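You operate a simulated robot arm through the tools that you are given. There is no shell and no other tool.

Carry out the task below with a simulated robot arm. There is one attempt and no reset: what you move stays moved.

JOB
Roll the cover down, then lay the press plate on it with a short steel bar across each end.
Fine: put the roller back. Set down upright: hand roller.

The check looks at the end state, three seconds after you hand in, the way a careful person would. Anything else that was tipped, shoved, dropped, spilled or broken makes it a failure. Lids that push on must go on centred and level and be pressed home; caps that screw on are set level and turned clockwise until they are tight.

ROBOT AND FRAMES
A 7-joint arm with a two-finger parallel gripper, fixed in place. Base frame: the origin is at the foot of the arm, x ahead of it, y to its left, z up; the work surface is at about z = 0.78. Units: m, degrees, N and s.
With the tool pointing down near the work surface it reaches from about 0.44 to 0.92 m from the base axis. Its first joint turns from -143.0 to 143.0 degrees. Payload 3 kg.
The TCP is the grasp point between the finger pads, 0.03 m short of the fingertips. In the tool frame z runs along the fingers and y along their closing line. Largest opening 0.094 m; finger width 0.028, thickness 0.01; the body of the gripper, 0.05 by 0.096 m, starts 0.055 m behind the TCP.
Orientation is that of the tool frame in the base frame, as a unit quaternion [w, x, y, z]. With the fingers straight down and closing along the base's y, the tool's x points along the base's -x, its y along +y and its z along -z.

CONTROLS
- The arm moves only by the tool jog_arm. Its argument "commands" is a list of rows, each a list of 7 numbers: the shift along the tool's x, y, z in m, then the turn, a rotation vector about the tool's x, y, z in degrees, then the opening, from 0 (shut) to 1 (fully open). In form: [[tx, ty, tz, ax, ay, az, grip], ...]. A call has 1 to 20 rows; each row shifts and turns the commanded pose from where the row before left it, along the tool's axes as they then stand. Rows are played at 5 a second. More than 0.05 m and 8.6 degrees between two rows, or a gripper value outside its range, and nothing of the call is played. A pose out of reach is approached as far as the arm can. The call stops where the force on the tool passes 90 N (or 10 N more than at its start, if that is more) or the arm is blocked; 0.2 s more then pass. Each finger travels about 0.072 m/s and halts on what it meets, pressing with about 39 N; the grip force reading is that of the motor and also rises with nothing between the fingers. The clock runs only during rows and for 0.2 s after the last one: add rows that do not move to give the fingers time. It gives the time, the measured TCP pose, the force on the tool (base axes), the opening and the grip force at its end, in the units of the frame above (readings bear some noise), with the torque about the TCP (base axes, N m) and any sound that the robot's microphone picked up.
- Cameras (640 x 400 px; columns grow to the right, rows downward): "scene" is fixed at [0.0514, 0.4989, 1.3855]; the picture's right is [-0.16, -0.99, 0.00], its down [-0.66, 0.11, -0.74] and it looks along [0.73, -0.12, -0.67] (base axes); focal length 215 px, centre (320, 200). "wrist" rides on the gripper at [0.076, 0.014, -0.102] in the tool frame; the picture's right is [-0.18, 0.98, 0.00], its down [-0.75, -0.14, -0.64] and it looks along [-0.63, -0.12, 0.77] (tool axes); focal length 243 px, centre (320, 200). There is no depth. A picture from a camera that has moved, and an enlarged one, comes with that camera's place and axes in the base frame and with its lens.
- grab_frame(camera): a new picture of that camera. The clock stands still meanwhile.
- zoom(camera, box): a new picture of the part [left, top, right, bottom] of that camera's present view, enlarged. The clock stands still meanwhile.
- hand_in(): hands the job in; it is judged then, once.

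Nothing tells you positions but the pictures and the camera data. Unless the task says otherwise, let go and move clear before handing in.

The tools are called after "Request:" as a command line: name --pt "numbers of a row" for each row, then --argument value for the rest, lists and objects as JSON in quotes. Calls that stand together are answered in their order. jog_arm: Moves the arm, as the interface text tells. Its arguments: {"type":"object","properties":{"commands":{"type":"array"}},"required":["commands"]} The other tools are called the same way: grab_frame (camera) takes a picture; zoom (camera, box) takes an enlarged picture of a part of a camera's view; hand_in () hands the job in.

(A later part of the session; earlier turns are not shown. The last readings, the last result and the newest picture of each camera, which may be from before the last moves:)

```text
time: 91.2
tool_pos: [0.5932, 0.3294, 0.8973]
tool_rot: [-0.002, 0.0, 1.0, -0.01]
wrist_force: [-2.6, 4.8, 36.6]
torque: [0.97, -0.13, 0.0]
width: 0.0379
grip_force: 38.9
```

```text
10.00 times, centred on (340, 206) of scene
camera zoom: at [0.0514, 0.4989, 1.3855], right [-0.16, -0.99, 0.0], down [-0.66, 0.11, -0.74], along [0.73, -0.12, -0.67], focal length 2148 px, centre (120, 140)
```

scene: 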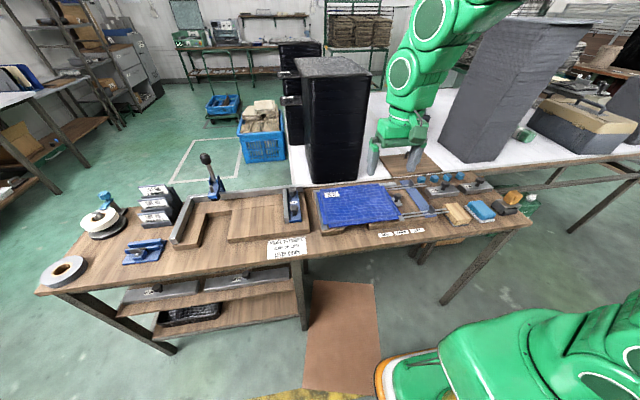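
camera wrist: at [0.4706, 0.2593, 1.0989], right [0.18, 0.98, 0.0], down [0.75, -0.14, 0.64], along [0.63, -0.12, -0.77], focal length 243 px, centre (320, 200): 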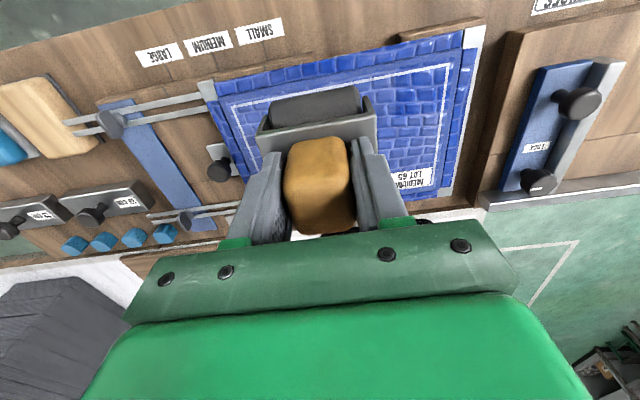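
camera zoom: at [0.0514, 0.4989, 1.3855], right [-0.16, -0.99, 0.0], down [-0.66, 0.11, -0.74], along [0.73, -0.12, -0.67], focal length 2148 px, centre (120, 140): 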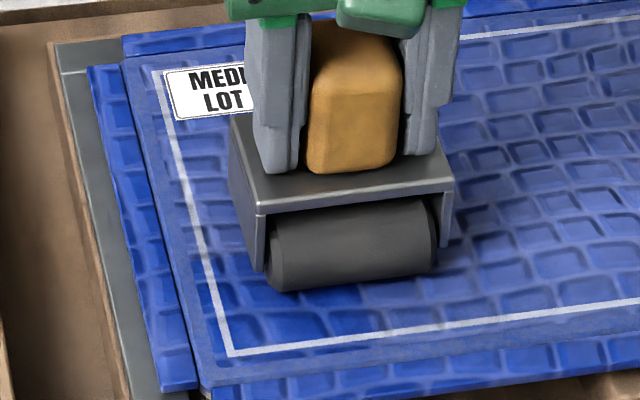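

Request:
jog_arm --pt "0 0 -0.01 0 0 0 0" --pt "0 0 -0.03 -0.4 0 0 0" --pt "0 -0.03 -0.03 -0.8 0 0 0" --pt "0 -0.045 0 0 0 0 0" --pt "0 -0.045 0 0 0 0 0" --pt "0 0 0 0 0 0 0"

Request:
zoom --camera "scene" --box '[316, 186, 372, 226]'

Request:
zoom --camera "wrist" --box '[320, 0, 560, 150]'

Request:
zoom --camera "scene" --box '[300, 166, 412, 236]'

```text
time: 92.6
tool_pos: [0.5941, 0.2114, 0.9674]
tool_rot: [-0.001, -0.001, 1.0, 0.001]
wrist_force: [0.6, 0.3, -2.7]
torque: [0.01, 0.03, 0.01]
width: 0.0381
grip_force: 39.3
```

```text
10.00 times, centred on (344, 206) of scene
camera zoom: at [0.0514, 0.4989, 1.3855], right [-0.16, -0.99, 0.0], down [-0.66, 0.11, -0.74], along [0.73, -0.12, -0.67], focal length 2148 px, centre (80, 140)
```

zoom: 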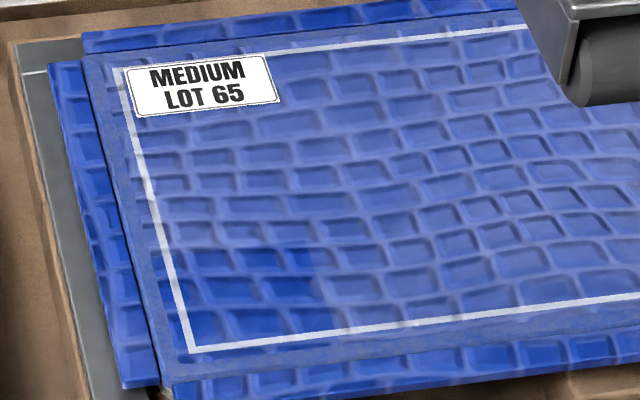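

```text
2.67 times, centred on (440, 75) of wrist
camera zoom: at [0.5179, 0.2247, 1.0703], right [0.18, 0.98, 0.0], down [0.75, -0.14, 0.64], along [0.63, -0.12, -0.77], focal length 647 px, centre (0, 533)
```

zoom: 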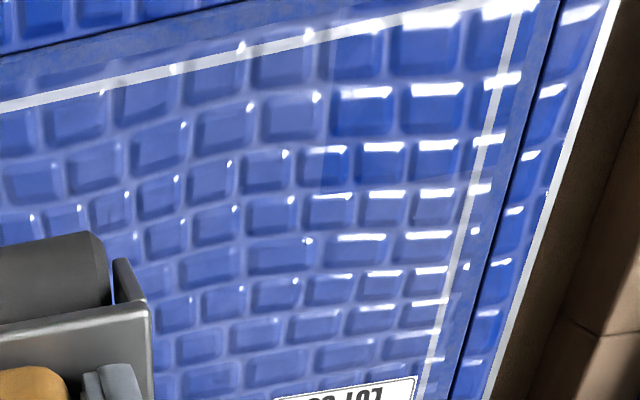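

```text
5.71 times, centred on (356, 201) of scene
camera zoom: at [0.0514, 0.4989, 1.3855], right [-0.16, -0.99, 0.0], down [-0.66, 0.11, -0.74], along [0.73, -0.12, -0.67], focal length 1227 px, centre (114, 194)
```

zoom: 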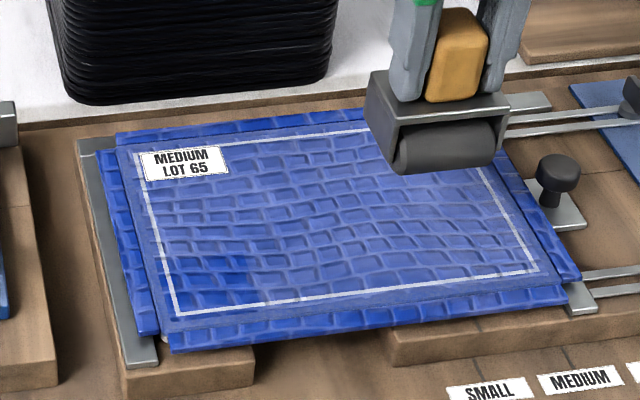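

Request:
zoom --camera "scene" --box '[322, 202, 354, 222]'

Request:
zoom --camera "wrist" --box '[410, 0, 538, 80]'

```text
16.00 times, centred on (338, 212) of scene
camera zoom: at [0.0514, 0.4989, 1.3855], right [-0.16, -0.99, 0.0], down [-0.66, 0.11, -0.74], along [0.73, -0.12, -0.67], focal length 3436 px, centre (32, 8)
```

zoom: 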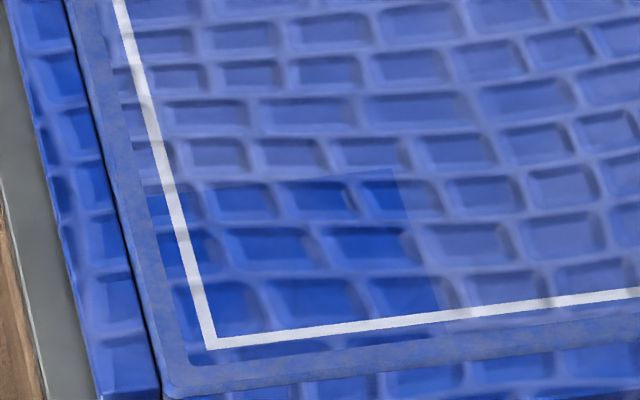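

```text
5.00 times, centred on (474, 40) of wrist
camera zoom: at [0.5179, 0.2247, 1.0703], right [0.18, 0.98, 0.0], down [0.75, -0.14, 0.64], along [0.63, -0.12, -0.77], focal length 1213 px, centre (-450, 1000)
```

zoom: 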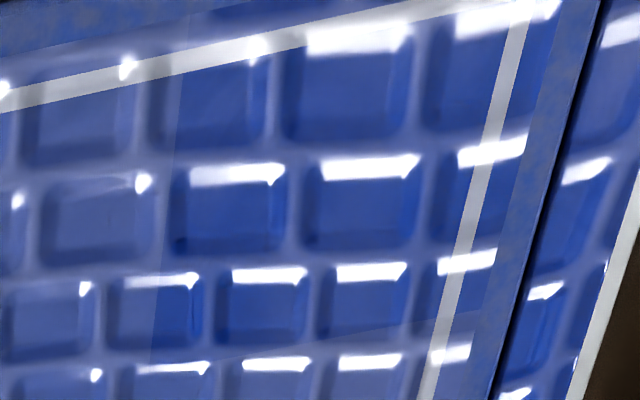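

Comparing the passes, this one cell was only ever rolled at 25–57 N, whereas the cells that took had some lighter passes of about 5–25 N. I'll re-roll it level, at y 0.352, with lighter, steadier pressure.

Request:
jog_arm --pt "0 0.047 0 0 0 0 0" --pt "0 0.047 0 0 0 0 0" --pt "-0.005 0.047 0 0 0 0 0" --pt "0 0 0.035 0 0 0 0" --pt "0 0 0.03 0 0 0 0" --pt "0 0 0.003 0 0 0 0" --pt "0 0 0 0 0 0 0"

Request:
jog_arm --pt "0 0 0.001 0 0 0 0" --pt "0 0 0.0 0 0 0 0"

```text
time: 94.2
tool_pos: [0.5976, 0.3523, 0.8983]
tool_rot: [-0.001, 0.0, 1.0, 0.001]
wrist_force: [0.8, -0.4, -2.1]
torque: [0.02, -0.02, 0.0]
width: 0.0381
grip_force: 38.7
```

```text
time: 94.8
tool_pos: [0.5983, 0.3531, 0.8975]
tool_rot: [0.0, 0.0, 1.0, 0.001]
wrist_force: [0.3, 0.6, 2.7]
torque: [-0.01, -0.05, 0.02]
width: 0.0382
grip_force: 39.1
```

Request:
jog_arm --pt "0 0 0.0006 0 0 0 0" --pt "0.006 0 0 0 0 0 0" --pt "0.006 0 0 0 0 0 0" --pt "0.006 0 0 0 0 0 0"

Request:
jog_arm --pt "0.006 0 0 0 0 0 0" --pt "0.006 0 0 0 0 0 0" --pt "0.006 0 0 0 0 0 0"

Request:
jog_arm --pt "0.006 0 0 0 0 0 0" --pt "0.006 0 0.0002 0 0 0 0" --pt "0.003 0 0.0002 0 0 0 0"

```text
time: 95.8
tool_pos: [0.5822, 0.3534, 0.8969]
tool_rot: [-0.001, 0.0, 1.0, 0.0]
wrist_force: [-1.3, 2.4, 16.2]
torque: [-0.25, -0.1, 0.04]
width: 0.038
grip_force: 39.2
```

```text
time: 96.6
tool_pos: [0.5625, 0.3516, 0.8968]
tool_rot: [0.0, 0.0, 1.0, 0.001]
wrist_force: [0.7, 9.5, 23.5]
torque: [0.07, -0.38, 0.06]
width: 0.038
grip_force: 39.3
```

```text
time: 97.4
tool_pos: [0.5492, 0.3513, 0.8973]
tool_rot: [0.0, 0.001, 1.0, 0.0]
wrist_force: [0.5, -0.1, 18.1]
torque: [-0.5, -0.35, -0.04]
width: 0.038
grip_force: 39.1
```

Request:
jog_arm --pt "-0.01 0 0 0 0 0 0" --pt "-0.01 0 -0.0001 0 0 0 0" --pt "-0.01 0 -0.0002 0 0 0 0"

Request:
jog_arm --pt "-0.01 0 0 0 0 0 0" --pt "-0.01 0 0 0 0 0 0" --pt "-0.01 0 0 0 0 0 0"

Request:
zoom --camera "scene" --box '[314, 196, 362, 226]'

```text
time: 98.2
tool_pos: [0.5774, 0.352, 0.8966]
tool_rot: [0.001, -0.001, 1.0, 0.001]
wrist_force: [-1.2, 0.4, 19.0]
torque: [-0.55, -0.12, 0.0]
width: 0.038
grip_force: 38.6
```

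```text
time: 99.0
tool_pos: [0.6092, 0.3516, 0.8965]
tool_rot: [0.0, 0.0, 1.0, 0.001]
wrist_force: [1.4, 1.0, 30.4]
torque: [-0.85, -0.1, 0.0]
width: 0.0382
grip_force: 38.8
```

```text
13.33 times, centred on (338, 211) of scene
camera zoom: at [0.0514, 0.4989, 1.3855], right [-0.16, -0.99, 0.0], down [-0.66, 0.11, -0.74], along [0.73, -0.12, -0.67], focal length 2864 px, centre (80, 53)
```

zoom: 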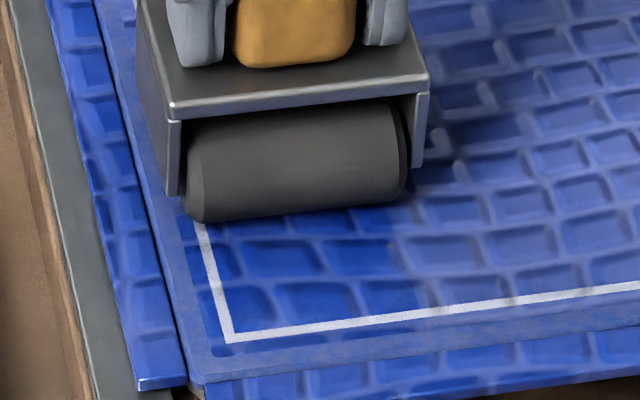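

This cell was the last one reached. The white placement outline appeared as soon as the rest was done, and the shading hasn't changed since, although the cell has now been rolled several times. I take the rolling as complete. Next I'll lift and carry the roller back to its spot at (0.5235, -0.311).

Request:
jog_arm --pt "0 0 -0.01 0 0 0 0" --pt "0 0 -0.035 0 0 0 0" --pt "0 0 -0.04 0 0 0 0" --pt "0.005 -0.0442 0 0 0 0 0" --pt "0.005 -0.0442 0 0 0 0 0" --pt "0.0058 -0.0442 0 0 0 0 0" --pt "0.0058 -0.0442 0 0 0 0 0" --pt "0.0058 -0.0442 0 0 0 0 0" --pt "0.0058 -0.0442 0 0 0 0 0" --pt "0.0058 -0.0442 0 0 0 0 0" --pt "0.0058 -0.0442 0 0 0 0 0" --pt "0.0058 -0.0442 0 0 0 0 0" --pt "0.0058 -0.0442 0 0 0 0 0" --pt "0.0058 -0.0442 0 0 0 0 0" --pt "0.0058 -0.0442 0 0 0 0 0" --pt "0.0058 -0.0442 0 0 0 0 0" --pt "0.0058 -0.0442 0 0 0 0 0" --pt "0.0058 -0.0442 0 0 0 0 0" --pt "0 0 0 0 0 0 0"

Request:
zoom --camera "scene" --box '[308, 166, 420, 236]'

Request:
zoom --camera "scene" --box '[460, 130, 572, 200]'

Request:
grab_frame --camera "wrist"

```text
time: 103.0
tool_pos: [0.5204, -0.3119, 0.9803]
tool_rot: [0.0, 0.0, 1.0, 0.001]
wrist_force: [0.3, -0.5, -2.0]
torque: [-0.05, 0.02, 0.0]
width: 0.0381
grip_force: 39.1
```

```text
5.71 times, centred on (364, 201) of scene
camera zoom: at [0.0514, 0.4989, 1.3855], right [-0.16, -0.99, 0.0], down [-0.66, 0.11, -0.74], along [0.73, -0.12, -0.67], focal length 1227 px, centre (69, 194)
```

zoom: 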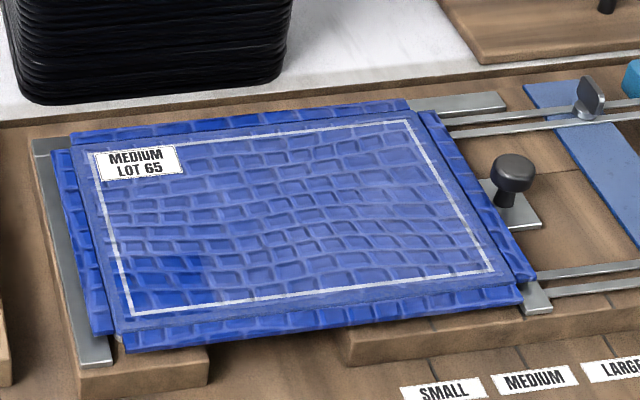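

```text
5.71 times, centred on (516, 165) of scene
camera zoom: at [0.0514, 0.4989, 1.3855], right [-0.16, -0.99, 0.0], down [-0.66, 0.11, -0.74], along [0.73, -0.12, -0.67], focal length 1227 px, centre (-800, 400)
```

zoom: 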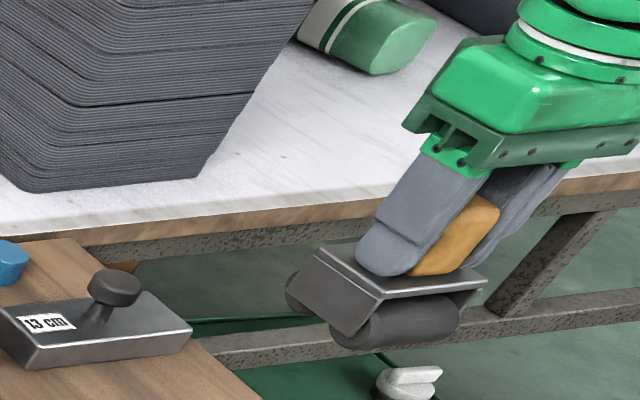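

```text
taken
camera wrist: at [0.4448, -0.2984, 1.0827], right [0.18, 0.98, 0.0], down [0.75, -0.14, 0.64], along [0.63, -0.12, -0.77], focal length 243 px, centre (320, 200)
```

wrist: 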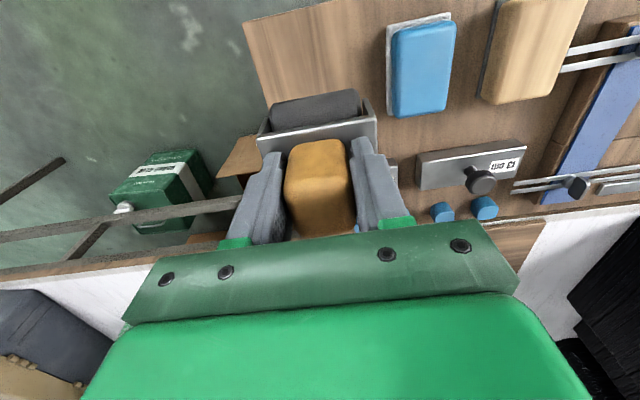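

The cover shows the outline and hasn't shifted. The roller is above its original spot, so I'll lower it gently until the drums touch the bench.

Request:
jog_arm --pt "-0.003 0.001 0.04 0 0 0 0" --pt "0 0 0.04 0 0 0 0" --pt "0 0 0.025 0 0 0 0" --pt "0 0 0.008 0 0 0 0" --pt "0 0 0 0 0 0 0"

Request:
jog_arm --pt "0 0 0.004 0 0 0 0" --pt "0 0 0.003 0 0 0 0" --pt "0 0 0 0 0 0 0"

```text
time: 104.2
tool_pos: [0.5259, -0.3104, 0.8672]
tool_rot: [0.0, 0.0, 1.0, 0.0]
wrist_force: [0.0, -0.4, -2.6]
torque: [0.0, -0.02, 0.02]
width: 0.0381
grip_force: 38.9
```

```text
time: 105.0
tool_pos: [0.5255, -0.3103, 0.8618]
tool_rot: [-0.001, 0.0, 1.0, 0.001]
wrist_force: [-0.3, -1.0, -1.9]
torque: [-0.02, 0.01, -0.01]
width: 0.0381
grip_force: 38.9
```

Request:
jog_arm --pt "0.001 0 0.002 0 0 0 0" --pt "0 0 0 0 0 0 0"

Request:
jog_arm --pt "0 0 0.001 0 0 0 0" --pt "0 0 0 0 0 0 0"

```text
time: 105.6
tool_pos: [0.5242, -0.3102, 0.8587]
tool_rot: [-0.001, 0.0, 1.0, 0.001]
wrist_force: [-0.5, 0.0, -2.8]
torque: [0.0, 0.03, -0.02]
width: 0.038
grip_force: 39.2
```

```text
time: 106.2
tool_pos: [0.5251, -0.3098, 0.8589]
tool_rot: [-0.001, 0.0, 1.0, 0.001]
wrist_force: [0.4, 0.5, -2.4]
torque: [-0.03, -0.01, 0.02]
width: 0.038
grip_force: 39.5
```

Request:
jog_arm --pt "0 0 0.001 0 0 0 0" --pt "0 0 0 0 0 0 0"

Request:
jog_arm --pt "0 0 0.001 0 0 0 0" --pt "0 0 0 0 0 0 0"

```text
time: 106.8
tool_pos: [0.5244, -0.3087, 0.8577]
tool_rot: [-0.002, 0.0, 1.0, 0.001]
wrist_force: [-0.3, -0.5, -1.6]
torque: [0.03, 0.01, 0.0]
width: 0.0381
grip_force: 38.6
```

```text
time: 107.4
tool_pos: [0.5239, -0.3098, 0.8561]
tool_rot: [0.0, 0.0, 1.0, 0.0]
wrist_force: [-2.0, 6.8, 16.8]
torque: [0.2, 0.17, 0.0]
width: 0.038
grip_force: 39.1
```

The roller is on the bench. I'll ease the load off, open the fingers and rise straight up.

Request:
jog_arm --pt "0 0 -0.0008 0 0 0 0" --pt "0 0 0 0 0 0 0.45" --pt "0 0 0 0 0 0 0.7" --pt "0 0 0 0 0 0 0.7" --pt "0 0 0 0 0 0 0.7"

Request:
jog_arm --pt "0 0 -0.01 0 0 0 0.7" --pt "0 0 -0.03 0 0 0 0.7" --pt "0 0 -0.04 0 0 0 0.7" --pt "0 0 -0.04 0 0 0 0.7" --pt "0 0 0 0 0 0 0.7"

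Request:
zoom --camera "wrist" --box '[160, 0, 480, 200]'

Request:
zoom --camera "scene" --box '[460, 170, 556, 230]'

```text
time: 108.6
tool_pos: [0.5246, -0.3087, 0.8572]
tool_rot: [-0.001, 0.0, 1.0, 0.002]
wrist_force: [-0.4, -0.4, 7.6]
torque: [-0.08, -0.08, -0.04]
width: 0.064
grip_force: 0.2
```

```text
time: 109.8
tool_pos: [0.5241, -0.3112, 0.9774]
tool_rot: [0.0, 0.0, 1.0, 0.001]
wrist_force: [-0.4, -0.1, -0.2]
torque: [0.03, 0.0, 0.02]
width: 0.0658
grip_force: 0.1
```

```text
2.00 times, centred on (320, 100) of wrist
camera zoom: at [0.4477, -0.2979, 1.079], right [0.18, 0.98, 0.0], down [0.75, -0.14, 0.64], along [0.63, -0.12, -0.77], focal length 485 px, centre (320, 400)
```

zoom: 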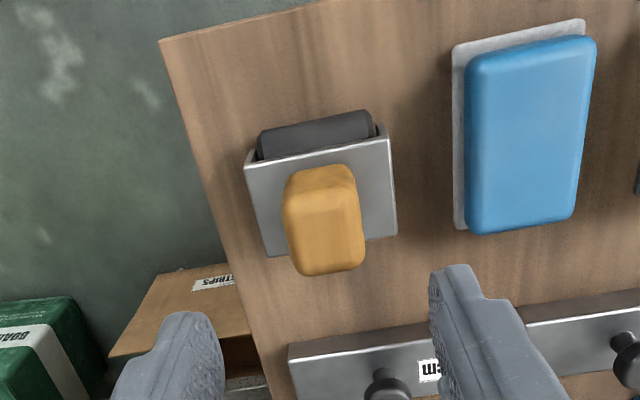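

```text
6.67 times, centred on (508, 200) of scene
camera zoom: at [0.0514, 0.4989, 1.3855], right [-0.16, -0.99, 0.0], down [-0.66, 0.11, -0.74], along [0.73, -0.12, -0.67], focal length 1432 px, centre (-933, 200)
```

zoom: 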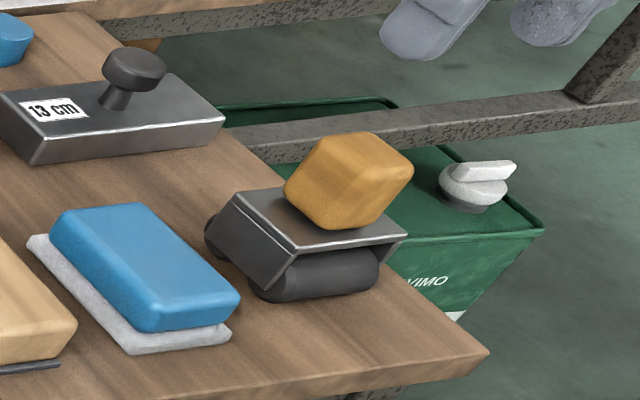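

The roller is back upright in its place. Next is the press plate: I'll move toward its handle near (0.89, -0.096), staying high, and look.

Request:
jog_arm --pt "0 0 -0.03 0 0 0 1" --pt "-0.03 0.0215 0 0 0 0 1" --pt "-0.03 0.0215 0 0 0 0 1" --pt "-0.03 0.0215 0 0 0 0 1" --pt "-0.03 0.0215 0 0 0 0 1" --pt "-0.03 0.0215 0 0 0 0 1" --pt "-0.03 0.0215 0 0 0 0 1" --pt "-0.03 0.0215 0 0 0 0 1" --pt "-0.03 0.0215 0 0 0 0 1" --pt "-0.03 0.0215 0 0 0 0 1" --pt "-0.03 0.0215 0 0 0 0 1" --pt "0 0 0 0 0 0 1"

Request:
grab_frame --camera "wrist"

Request:
zoom --camera "scene" --box '[350, 100, 478, 180]'

```text
time: 112.4
tool_pos: [0.8255, -0.0947, 1.0077]
tool_rot: [0.0, -0.001, 1.0, 0.001]
wrist_force: [0.2, 1.0, -0.4]
torque: [-0.02, -0.01, 0.02]
width: 0.0939
grip_force: 0.1
```

```text
taken
camera wrist: at [0.7487, -0.0815, 1.1101], right [0.18, 0.98, 0.0], down [0.75, -0.14, 0.64], along [0.63, -0.12, -0.77], focal length 243 px, centre (320, 200)
```

wrist: 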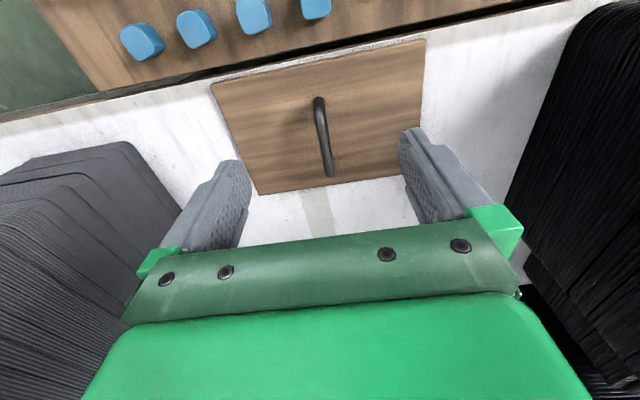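

```text
5.00 times, centred on (414, 140) of scene
camera zoom: at [0.0514, 0.4989, 1.3855], right [-0.16, -0.99, 0.0], down [-0.66, 0.11, -0.74], along [0.73, -0.12, -0.67], focal length 1074 px, centre (-150, 500)
```

zoom: 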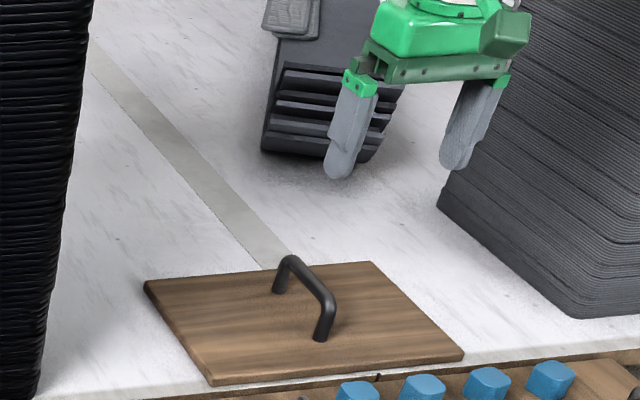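

Request:
zoom --camera "wrist" --box '[200, 30, 440, 210]'

```text
2.22 times, centred on (320, 120) of wrist
camera zoom: at [0.7487, -0.0815, 1.1101], right [0.18, 0.98, 0.0], down [0.75, -0.14, 0.64], along [0.63, -0.12, -0.77], focal length 539 px, centre (320, 378)
```

zoom: 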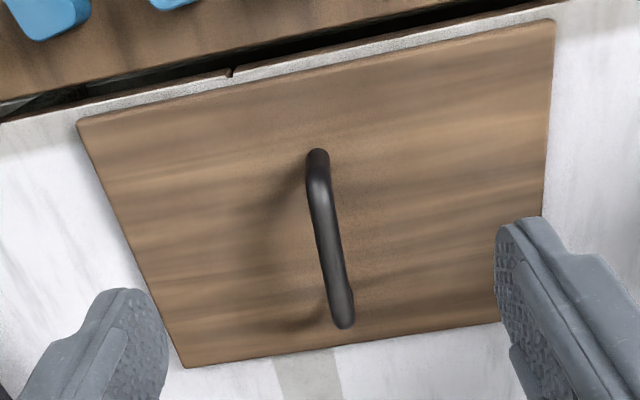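

The plate is about 0.175 × 0.25 m, centred near (0.89, -0.100). Its handle runs along x with the top at about z 0.85. I'll line up over the handle centre and descend partway.

Request:
jog_arm --pt "-0.032 -0.0025 0 0 0 0 1" --pt "-0.0315 -0.0025 0 0 0 0 1" --pt "0 0 0.035 0 0 0 1" --pt "0 0 0.035 0 0 0 1" --pt "0 0 0.03 0 0 0 1" --pt "0 0 0 0 0 0 1"

Request:
grab_frame --camera "wrist"

Request:
zoom --camera "scene" --box '[366, 120, 446, 170]'

```text
time: 113.8
tool_pos: [0.877, -0.099, 0.9056]
tool_rot: [0.001, 0.001, 1.0, 0.0]
wrist_force: [-0.1, 0.1, -0.4]
torque: [0.0, 0.0, -0.01]
width: 0.0942
grip_force: 0.0
out of reach, approached as far as the arm can: row 2
```

```text
taken
camera wrist: at [0.801, -0.0853, 1.0082], right [0.18, 0.98, 0.0], down [0.75, -0.14, 0.64], along [0.63, -0.12, -0.77], focal length 243 px, centre (320, 200)
```

wrist: 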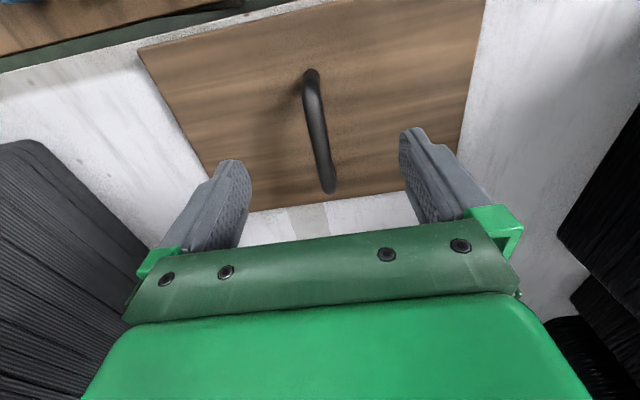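

```text
8.00 times, centred on (406, 145) of scene
camera zoom: at [0.0514, 0.4989, 1.3855], right [-0.16, -0.99, 0.0], down [-0.66, 0.11, -0.74], along [0.73, -0.12, -0.67], focal length 1718 px, centre (-368, 640)
```

zoom: 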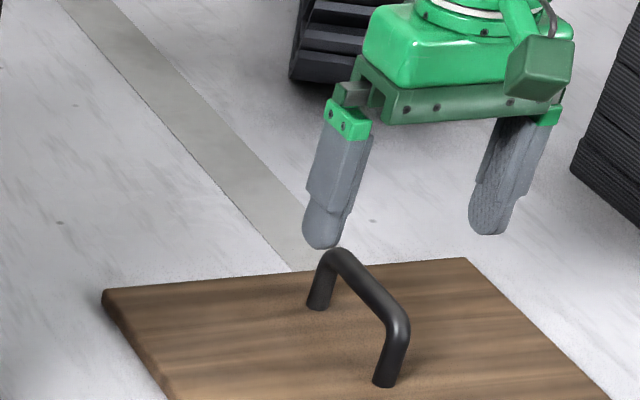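

The arm was near its reach limit up high, and it's now at x 0.877, about 1 cm short of the handle centre. That's fine for gripping. I'll descend onto the handle.

Request:
jog_arm --pt "0 0.001 0.03 0 0 0 1" --pt "0 0 0.02 0 0 0 1" --pt "0 0 0.008 0 0 0 1" --pt "0 0 0 0 0 0 1"

Request:
zoom --camera "scene" --box '[366, 130, 446, 180]'

Request:
grab_frame --camera "wrist"

```text
time: 114.8
tool_pos: [0.8756, -0.0969, 0.848]
tool_rot: [0.0, 0.0, 1.0, 0.001]
wrist_force: [0.2, -0.1, -0.6]
torque: [-0.03, -0.03, 0.01]
width: 0.0938
grip_force: 0.1
```

```text
8.00 times, centred on (406, 155) of scene
camera zoom: at [0.0514, 0.4989, 1.3855], right [-0.16, -0.99, 0.0], down [-0.66, 0.11, -0.74], along [0.73, -0.12, -0.67], focal length 1718 px, centre (-368, 560)
```

zoom: 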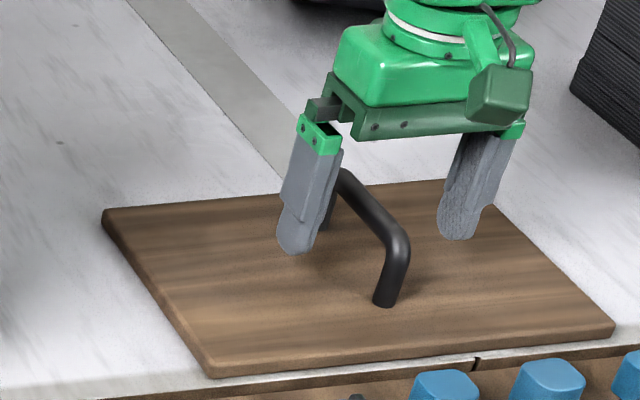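

```text
taken
camera wrist: at [0.8002, -0.0844, 0.9506], right [0.18, 0.98, 0.0], down [0.75, -0.14, 0.64], along [0.63, -0.12, -0.77], focal length 243 px, centre (320, 200)
```

wrist: 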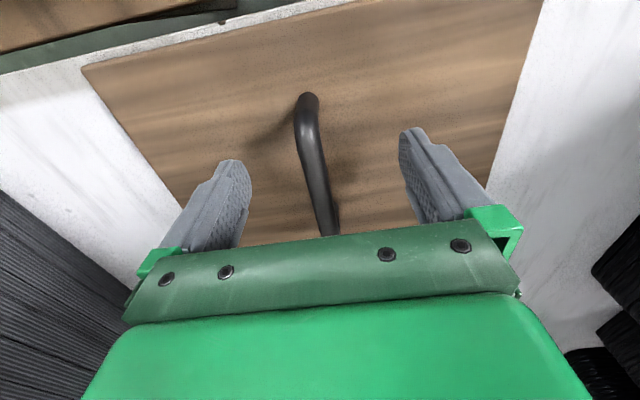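

Request:
jog_arm --pt "-0.007 -0.001 0.004 0 0 0 1" --pt "0 0 0 0 0 0 1" --pt "0 0 0 0 0 0 0.5" --pt "0 0 0 0 0 0 0.2" --pt "0 0 0 0 0 0 0" --pt "0 0 0 0 0 0 0" --pt "0 0 0 0 0 0 0" --pt "0 0 0 0 0 0 0"

Request:
zoom --camera "scene" --box '[366, 130, 446, 180]'

Request:
grab_frame --camera "wrist"

```text
time: 116.6
tool_pos: [0.8838, -0.0999, 0.8451]
tool_rot: [0.0, -0.001, 1.0, 0.0]
wrist_force: [1.3, -1.7, 1.1]
torque: [-0.02, -0.01, -0.01]
width: 0.0134
grip_force: 38.9
```

```text
8.00 times, centred on (406, 155) of scene
camera zoom: at [0.0514, 0.4989, 1.3855], right [-0.16, -0.99, 0.0], down [-0.66, 0.11, -0.74], along [0.73, -0.12, -0.67], focal length 1718 px, centre (-368, 560)
```

zoom: 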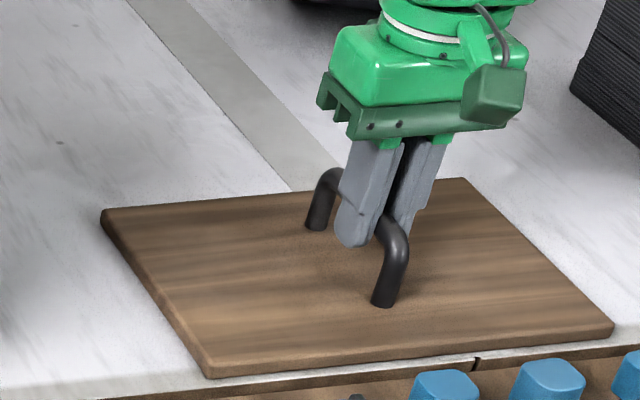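

```text
taken
camera wrist: at [0.8073, -0.0863, 0.9471], right [0.18, 0.98, 0.0], down [0.75, -0.14, 0.64], along [0.63, -0.12, -0.77], focal length 243 px, centre (320, 200)
```

wrist: 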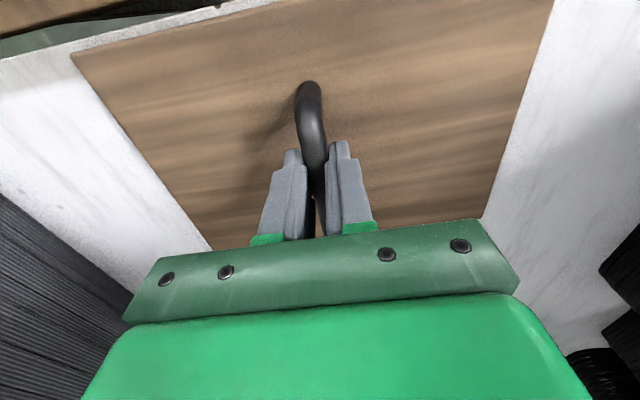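

The handle is gripped (13 mm). I'll lift a little and check that the plate comes up level.

Request:
jog_arm --pt "0 0 -0.005 0 0 0 0" --pt "0 0 -0.015 0 0 0 0" --pt "0 0 -0.02 0 0 0 0" --pt "0 0 0 0 0 0 0" --pt "0 0 0 0 0 0 0"

Request:
zoom --camera "scene" --box '[366, 120, 446, 180]'

Request:
grab_frame --camera "wrist"

```text
time: 117.8
tool_pos: [0.8843, -0.0993, 0.8826]
tool_rot: [0.0, 0.0, 1.0, 0.0]
wrist_force: [-0.2, -0.5, -2.8]
torque: [0.04, 0.04, -0.02]
width: 0.0132
grip_force: 38.9
```

```text
6.67 times, centred on (406, 150) of scene
camera zoom: at [0.0514, 0.4989, 1.3855], right [-0.16, -0.99, 0.0], down [-0.66, 0.11, -0.74], along [0.73, -0.12, -0.67], focal length 1432 px, centre (-253, 533)
```

zoom: 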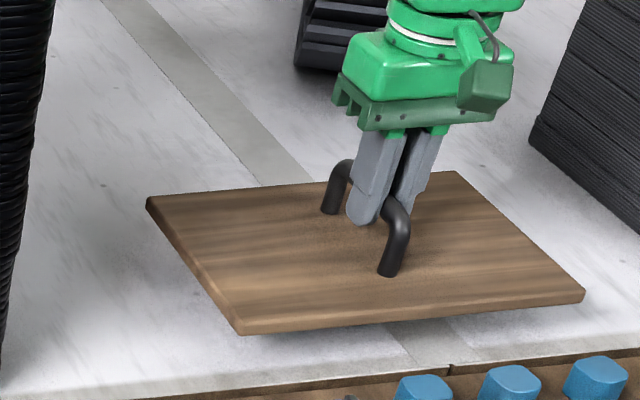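

```text
taken
camera wrist: at [0.8078, -0.0862, 0.986], right [0.18, 0.98, 0.0], down [0.75, -0.14, 0.64], along [0.63, -0.12, -0.77], focal length 243 px, centre (320, 200)
```

wrist: 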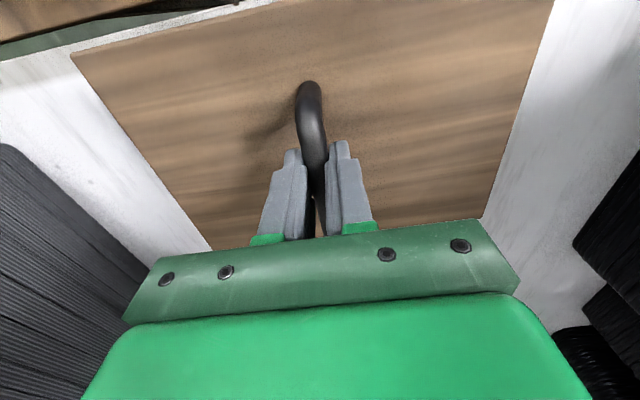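

The plate is up, level, and rigid in the grip. Before carrying it over, I'll measure the cover outline precisely in the unobstructed scene view.

Request:
zoom --camera "scene" --box '[308, 180, 404, 240]'

Request:
zoom --camera "scene" --box '[310, 205, 358, 235]'

Request:
zoom --camera "scene" --box '[358, 180, 406, 210]'

Request:
zoom --camera "scene" --box '[370, 200, 418, 230]'

Request:
zoom --camera "scene" --box '[308, 180, 356, 210]'

```text
6.67 times, centred on (356, 210) of scene
camera zoom: at [0.0514, 0.4989, 1.3855], right [-0.16, -0.99, 0.0], down [-0.66, 0.11, -0.74], along [0.73, -0.12, -0.67], focal length 1432 px, centre (80, 133)
```

zoom: 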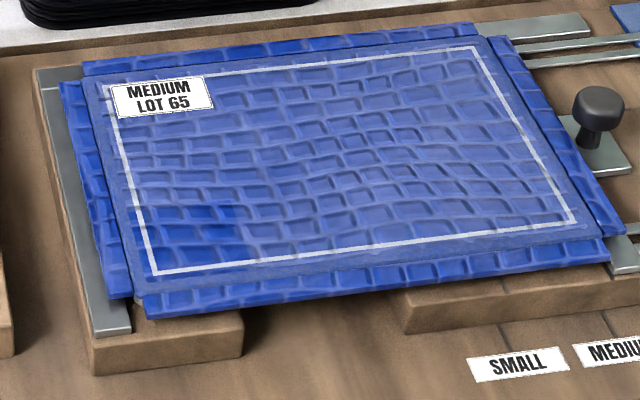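

```text
13.33 times, centred on (334, 220) of scene
camera zoom: at [0.0514, 0.4989, 1.3855], right [-0.16, -0.99, 0.0], down [-0.66, 0.11, -0.74], along [0.73, -0.12, -0.67], focal length 2864 px, centre (133, -67)
```

zoom: 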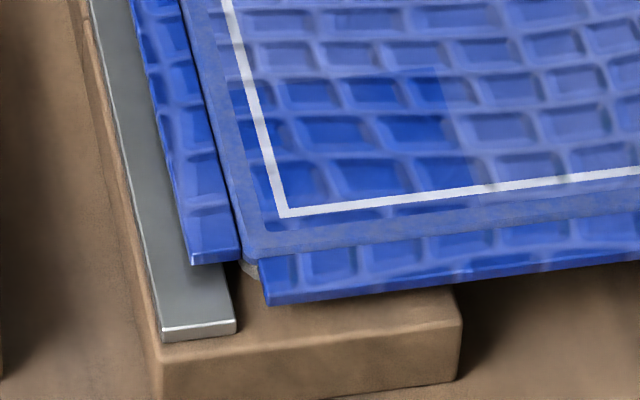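

```text
13.33 times, centred on (382, 195) of scene
camera zoom: at [0.0514, 0.4989, 1.3855], right [-0.16, -0.99, 0.0], down [-0.66, 0.11, -0.74], along [0.73, -0.12, -0.67], focal length 2864 px, centre (-507, 267)
```

zoom: 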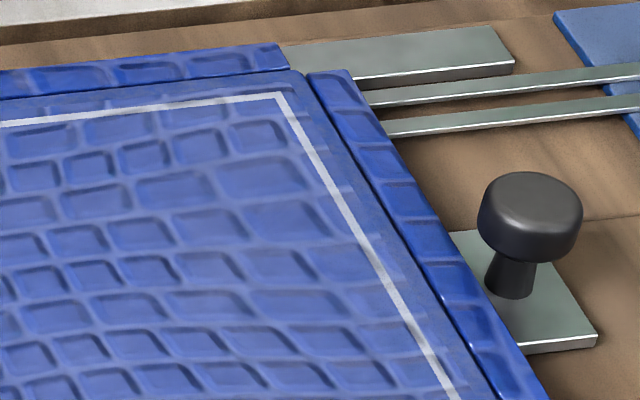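

```text
13.33 times, centred on (394, 215) of scene
camera zoom: at [0.0514, 0.4989, 1.3855], right [-0.16, -0.99, 0.0], down [-0.66, 0.11, -0.74], along [0.73, -0.12, -0.67], focal length 2864 px, centre (-667, 0)
```

zoom: 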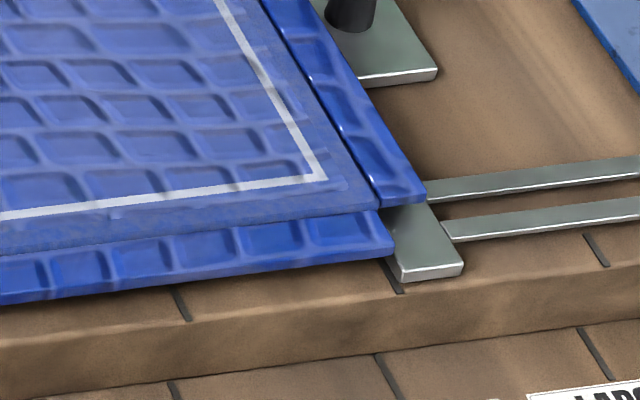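

```text
13.33 times, centred on (332, 195) of scene
camera zoom: at [0.0514, 0.4989, 1.3855], right [-0.16, -0.99, 0.0], down [-0.66, 0.11, -0.74], along [0.73, -0.12, -0.67], focal length 2864 px, centre (160, 267)
```

zoom: 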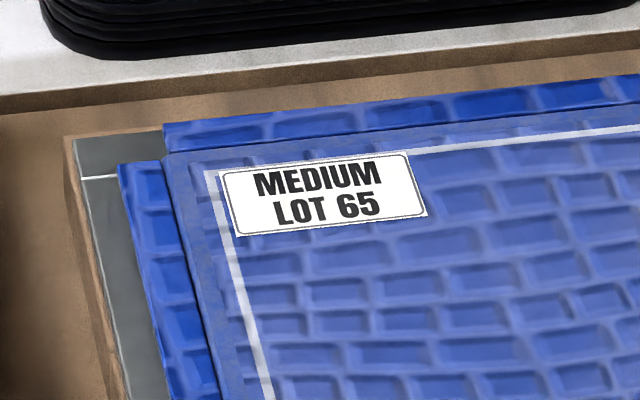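

In the scene view the panel spans x 0.5375–0.718, y 0.129–0.388, and the plate is almost the same size. I'll carry the plate back over the bench first, then left above the cover, staying at z about 0.97.

Request:
jog_arm --pt "0.03 0 -0.03 0 0 0 0" --pt "0.03 0 -0.03 0 0 0 0" --pt "0.03 0 -0.03 0 0 0 0" --pt "0.0447 0 0 0 0 0 0" --pt "0.0447 0 0 0 0 0 0" --pt "0.0447 0 0 0 0 0 0" --pt "0.0447 0 0 0 0 0 0" --pt "0 0.0402 0 0 0 0 0" --pt "0 0.0402 0 0 0 0 0" --pt "0 0.0402 0 0 0 0 0" --pt "0 0.0402 0 0 0 0 0" --pt "0 0.0402 0 0 0 0 0" --pt "0 0.0402 0 0 0 0 0" --pt "0 0.0402 0 0 0 0 0" --pt "0 0.0402 0 0 0 0 0" --pt "0 0.0402 0 0 0 0 0" --pt "0 0 0 0 0 0 0" --pt "0 0 0 0 0 0 0"

Request:
zoom --camera "scene" --box '[300, 140, 428, 240]'

Request:
grab_frame --camera "wrist"

```text
time: 121.6
tool_pos: [0.6165, 0.261, 0.9748]
tool_rot: [-0.001, 0.0, 1.0, 0.001]
wrist_force: [0.6, -0.1, -2.8]
torque: [-0.01, 0.08, -0.01]
width: 0.0135
grip_force: 38.8
```

```text
4.00 times, centred on (364, 190) of scene
camera zoom: at [0.0514, 0.4989, 1.3855], right [-0.16, -0.99, 0.0], down [-0.66, 0.11, -0.74], along [0.73, -0.12, -0.67], focal length 859 px, centre (144, 240)
```

zoom: 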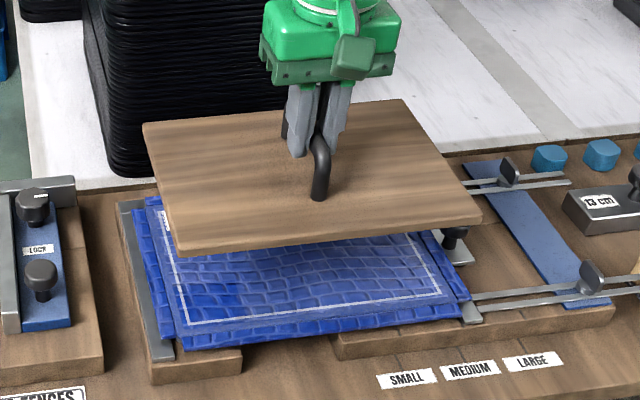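

```text
taken
camera wrist: at [0.5395, 0.275, 1.0764], right [0.18, 0.98, 0.0], down [0.75, -0.14, 0.64], along [0.63, -0.12, -0.77], focal length 243 px, centre (320, 200)
```

wrist: 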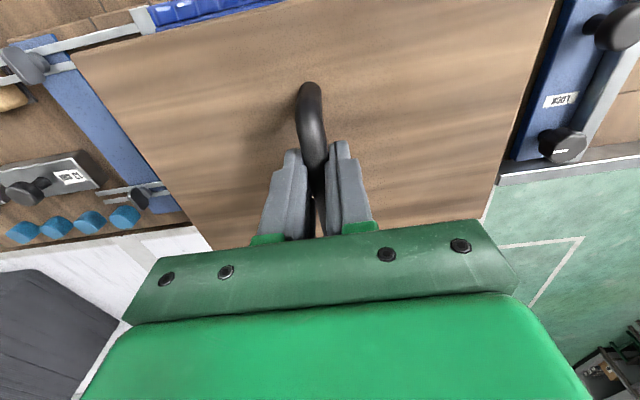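

The plate is over the cover. I'll lower it to about 15 mm above and compare its edges with the panel edges.

Request:
jog_arm --pt "0 0 0.03 0 0 0 0" --pt "0 0 0.03 0 0 0 0" --pt "0 0 0.015 0 0 0 0" --pt "0 0 0 0 0 0 0"

Request:
zoom --camera "scene" --box '[308, 165, 412, 235]'

Request:
zoom --camera "scene" --box '[310, 200, 358, 230]'

Request:
zoom --camera "scene" --box '[368, 190, 416, 220]'

Request:
zoom --camera "wrist" --box '[60, 0, 300, 150]'

```text
time: 122.6
tool_pos: [0.6141, 0.2629, 0.8989]
tool_rot: [-0.001, 0.0, 1.0, 0.0]
wrist_force: [0.0, 0.0, -3.7]
torque: [0.0, 0.02, 0.01]
width: 0.0135
grip_force: 39.1
```

```text
5.71 times, centred on (360, 200) of scene
camera zoom: at [0.0514, 0.4989, 1.3855], right [-0.16, -0.99, 0.0], down [-0.66, 0.11, -0.74], along [0.73, -0.12, -0.67], focal length 1227 px, centre (91, 200)
```

zoom: 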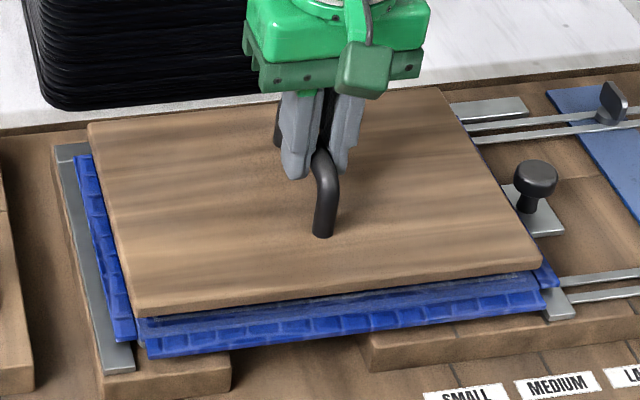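

```text
13.33 times, centred on (334, 215) of scene
camera zoom: at [0.0514, 0.4989, 1.3855], right [-0.16, -0.99, 0.0], down [-0.66, 0.11, -0.74], along [0.73, -0.12, -0.67], focal length 2864 px, centre (133, 0)
```

zoom: 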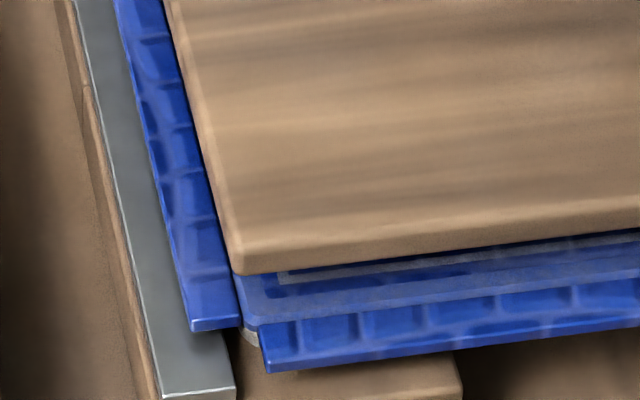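

```text
13.33 times, centred on (392, 205) of scene
camera zoom: at [0.0514, 0.4989, 1.3855], right [-0.16, -0.99, 0.0], down [-0.66, 0.11, -0.74], along [0.73, -0.12, -0.67], focal length 2864 px, centre (-640, 133)
```

zoom: 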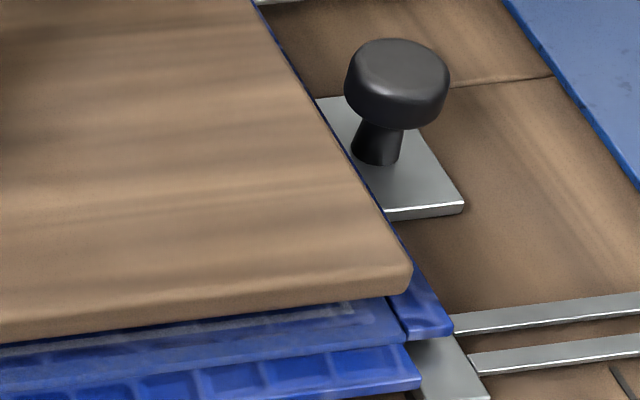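

```text
2.67 times, centred on (180, 75) of wrist
camera zoom: at [0.5384, 0.2765, 1.0011], right [0.18, 0.98, 0.0], down [0.75, -0.14, 0.64], along [0.63, -0.12, -0.77], focal length 647 px, centre (693, 533)
```

zoom: 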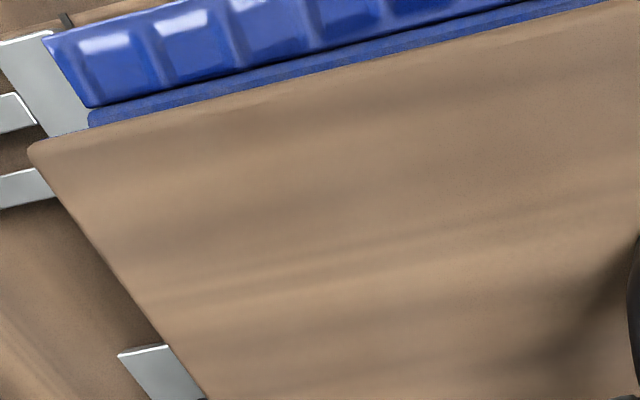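

Left and right look aligned, and the plate seems about 4–5 mm too far from the base. I'll lower to a few millimetres above the panel and compare edges directly without parallax.

Request:
jog_arm --pt "0.003 0 0.005 0 0 0 0" --pt "0 0 0.004 0 0 0 0" --pt "0 0 0 0 0 0 0"

Request:
zoom --camera "scene" --box '[310, 200, 358, 230]'

Request:
zoom --camera "scene" --box '[368, 190, 416, 220]'

Request:
zoom --camera "scene" --box '[308, 170, 356, 200]'

Request:
zoom --camera "scene" --box '[358, 170, 406, 200]'

Request:
grab_frame --camera "wrist"

```text
time: 123.4
tool_pos: [0.6107, 0.2625, 0.8905]
tool_rot: [0.0, 0.0, 1.0, 0.0]
wrist_force: [-0.1, 0.2, -3.9]
torque: [-0.02, 0.03, -0.01]
width: 0.0133
grip_force: 38.7
```

```text
13.33 times, centred on (334, 215) of scene
camera zoom: at [0.0514, 0.4989, 1.3855], right [-0.16, -0.99, 0.0], down [-0.66, 0.11, -0.74], along [0.73, -0.12, -0.67], focal length 2864 px, centre (133, 0)
```

zoom: 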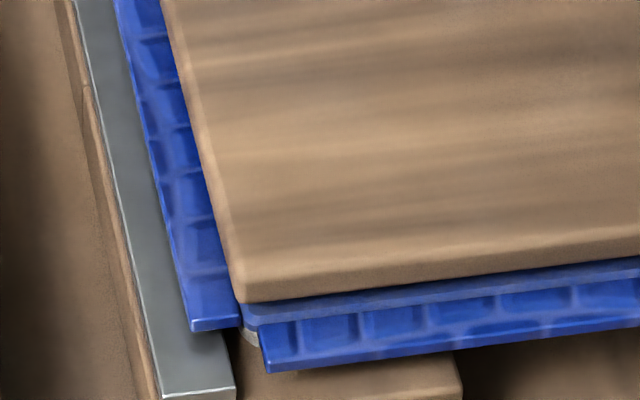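

```text
13.33 times, centred on (392, 205) of scene
camera zoom: at [0.0514, 0.4989, 1.3855], right [-0.16, -0.99, 0.0], down [-0.66, 0.11, -0.74], along [0.73, -0.12, -0.67], focal length 2864 px, centre (-640, 133)
```

zoom: 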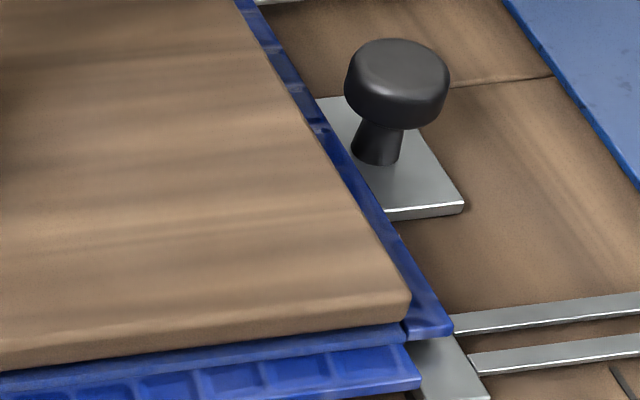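

```text
13.33 times, centred on (332, 185) of scene
camera zoom: at [0.0514, 0.4989, 1.3855], right [-0.16, -0.99, 0.0], down [-0.66, 0.11, -0.74], along [0.73, -0.12, -0.67], focal length 2864 px, centre (160, 400)
```

zoom: 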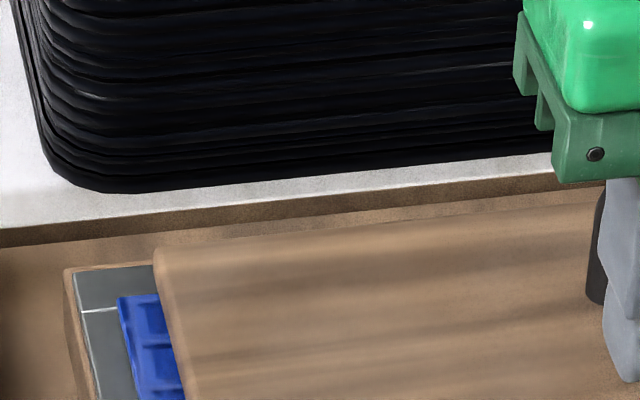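

```text
13.33 times, centred on (382, 185) of scene
camera zoom: at [0.0514, 0.4989, 1.3855], right [-0.16, -0.99, 0.0], down [-0.66, 0.11, -0.74], along [0.73, -0.12, -0.67], focal length 2864 px, centre (-507, 400)
```

zoom: 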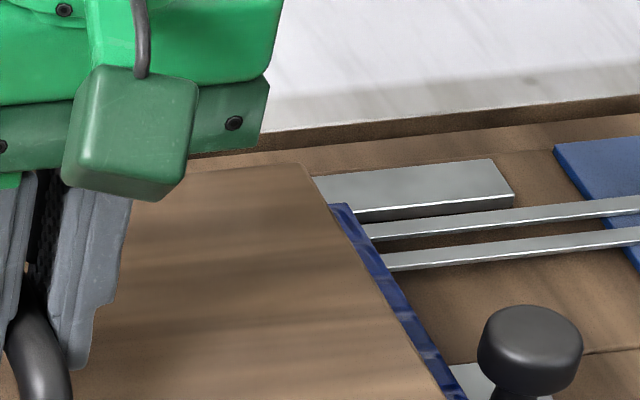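

```text
taken
camera wrist: at [0.5359, 0.2761, 0.993], right [0.18, 0.98, 0.0], down [0.75, -0.14, 0.64], along [0.63, -0.12, -0.77], focal length 243 px, centre (320, 200)
```

wrist: 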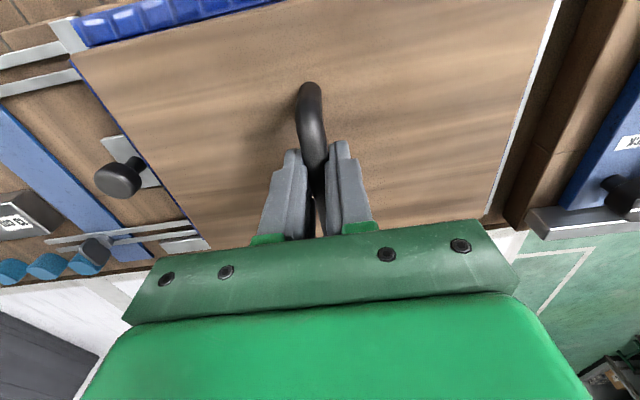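

Accounting for the roughly 1 cm plate thickness, the plate is centred on the panel to within 1–2 mm in both directions. I'll nudge 1 mm and lower to contact.

Request:
jog_arm --pt "0.001 0 0.003 0 0 0 0" --pt "0 0 0 0 0 0 0"

Request:
jog_arm --pt "0 0 0.0015 0 0 0 0" --pt "0 0 0 0 0 0 0"

```text
time: 124.0
tool_pos: [0.6112, 0.2641, 0.8884]
tool_rot: [-0.001, 0.0, 1.0, 0.0]
wrist_force: [0.4, 0.8, -3.2]
torque: [-0.02, 0.06, 0.02]
width: 0.0134
grip_force: 38.8
```

```text
time: 124.6
tool_pos: [0.6106, 0.2628, 0.8864]
tool_rot: [-0.001, 0.0, 1.0, 0.0]
wrist_force: [0.7, -0.3, -3.3]
torque: [-0.02, 0.08, 0.0]
width: 0.0135
grip_force: 39.0
```

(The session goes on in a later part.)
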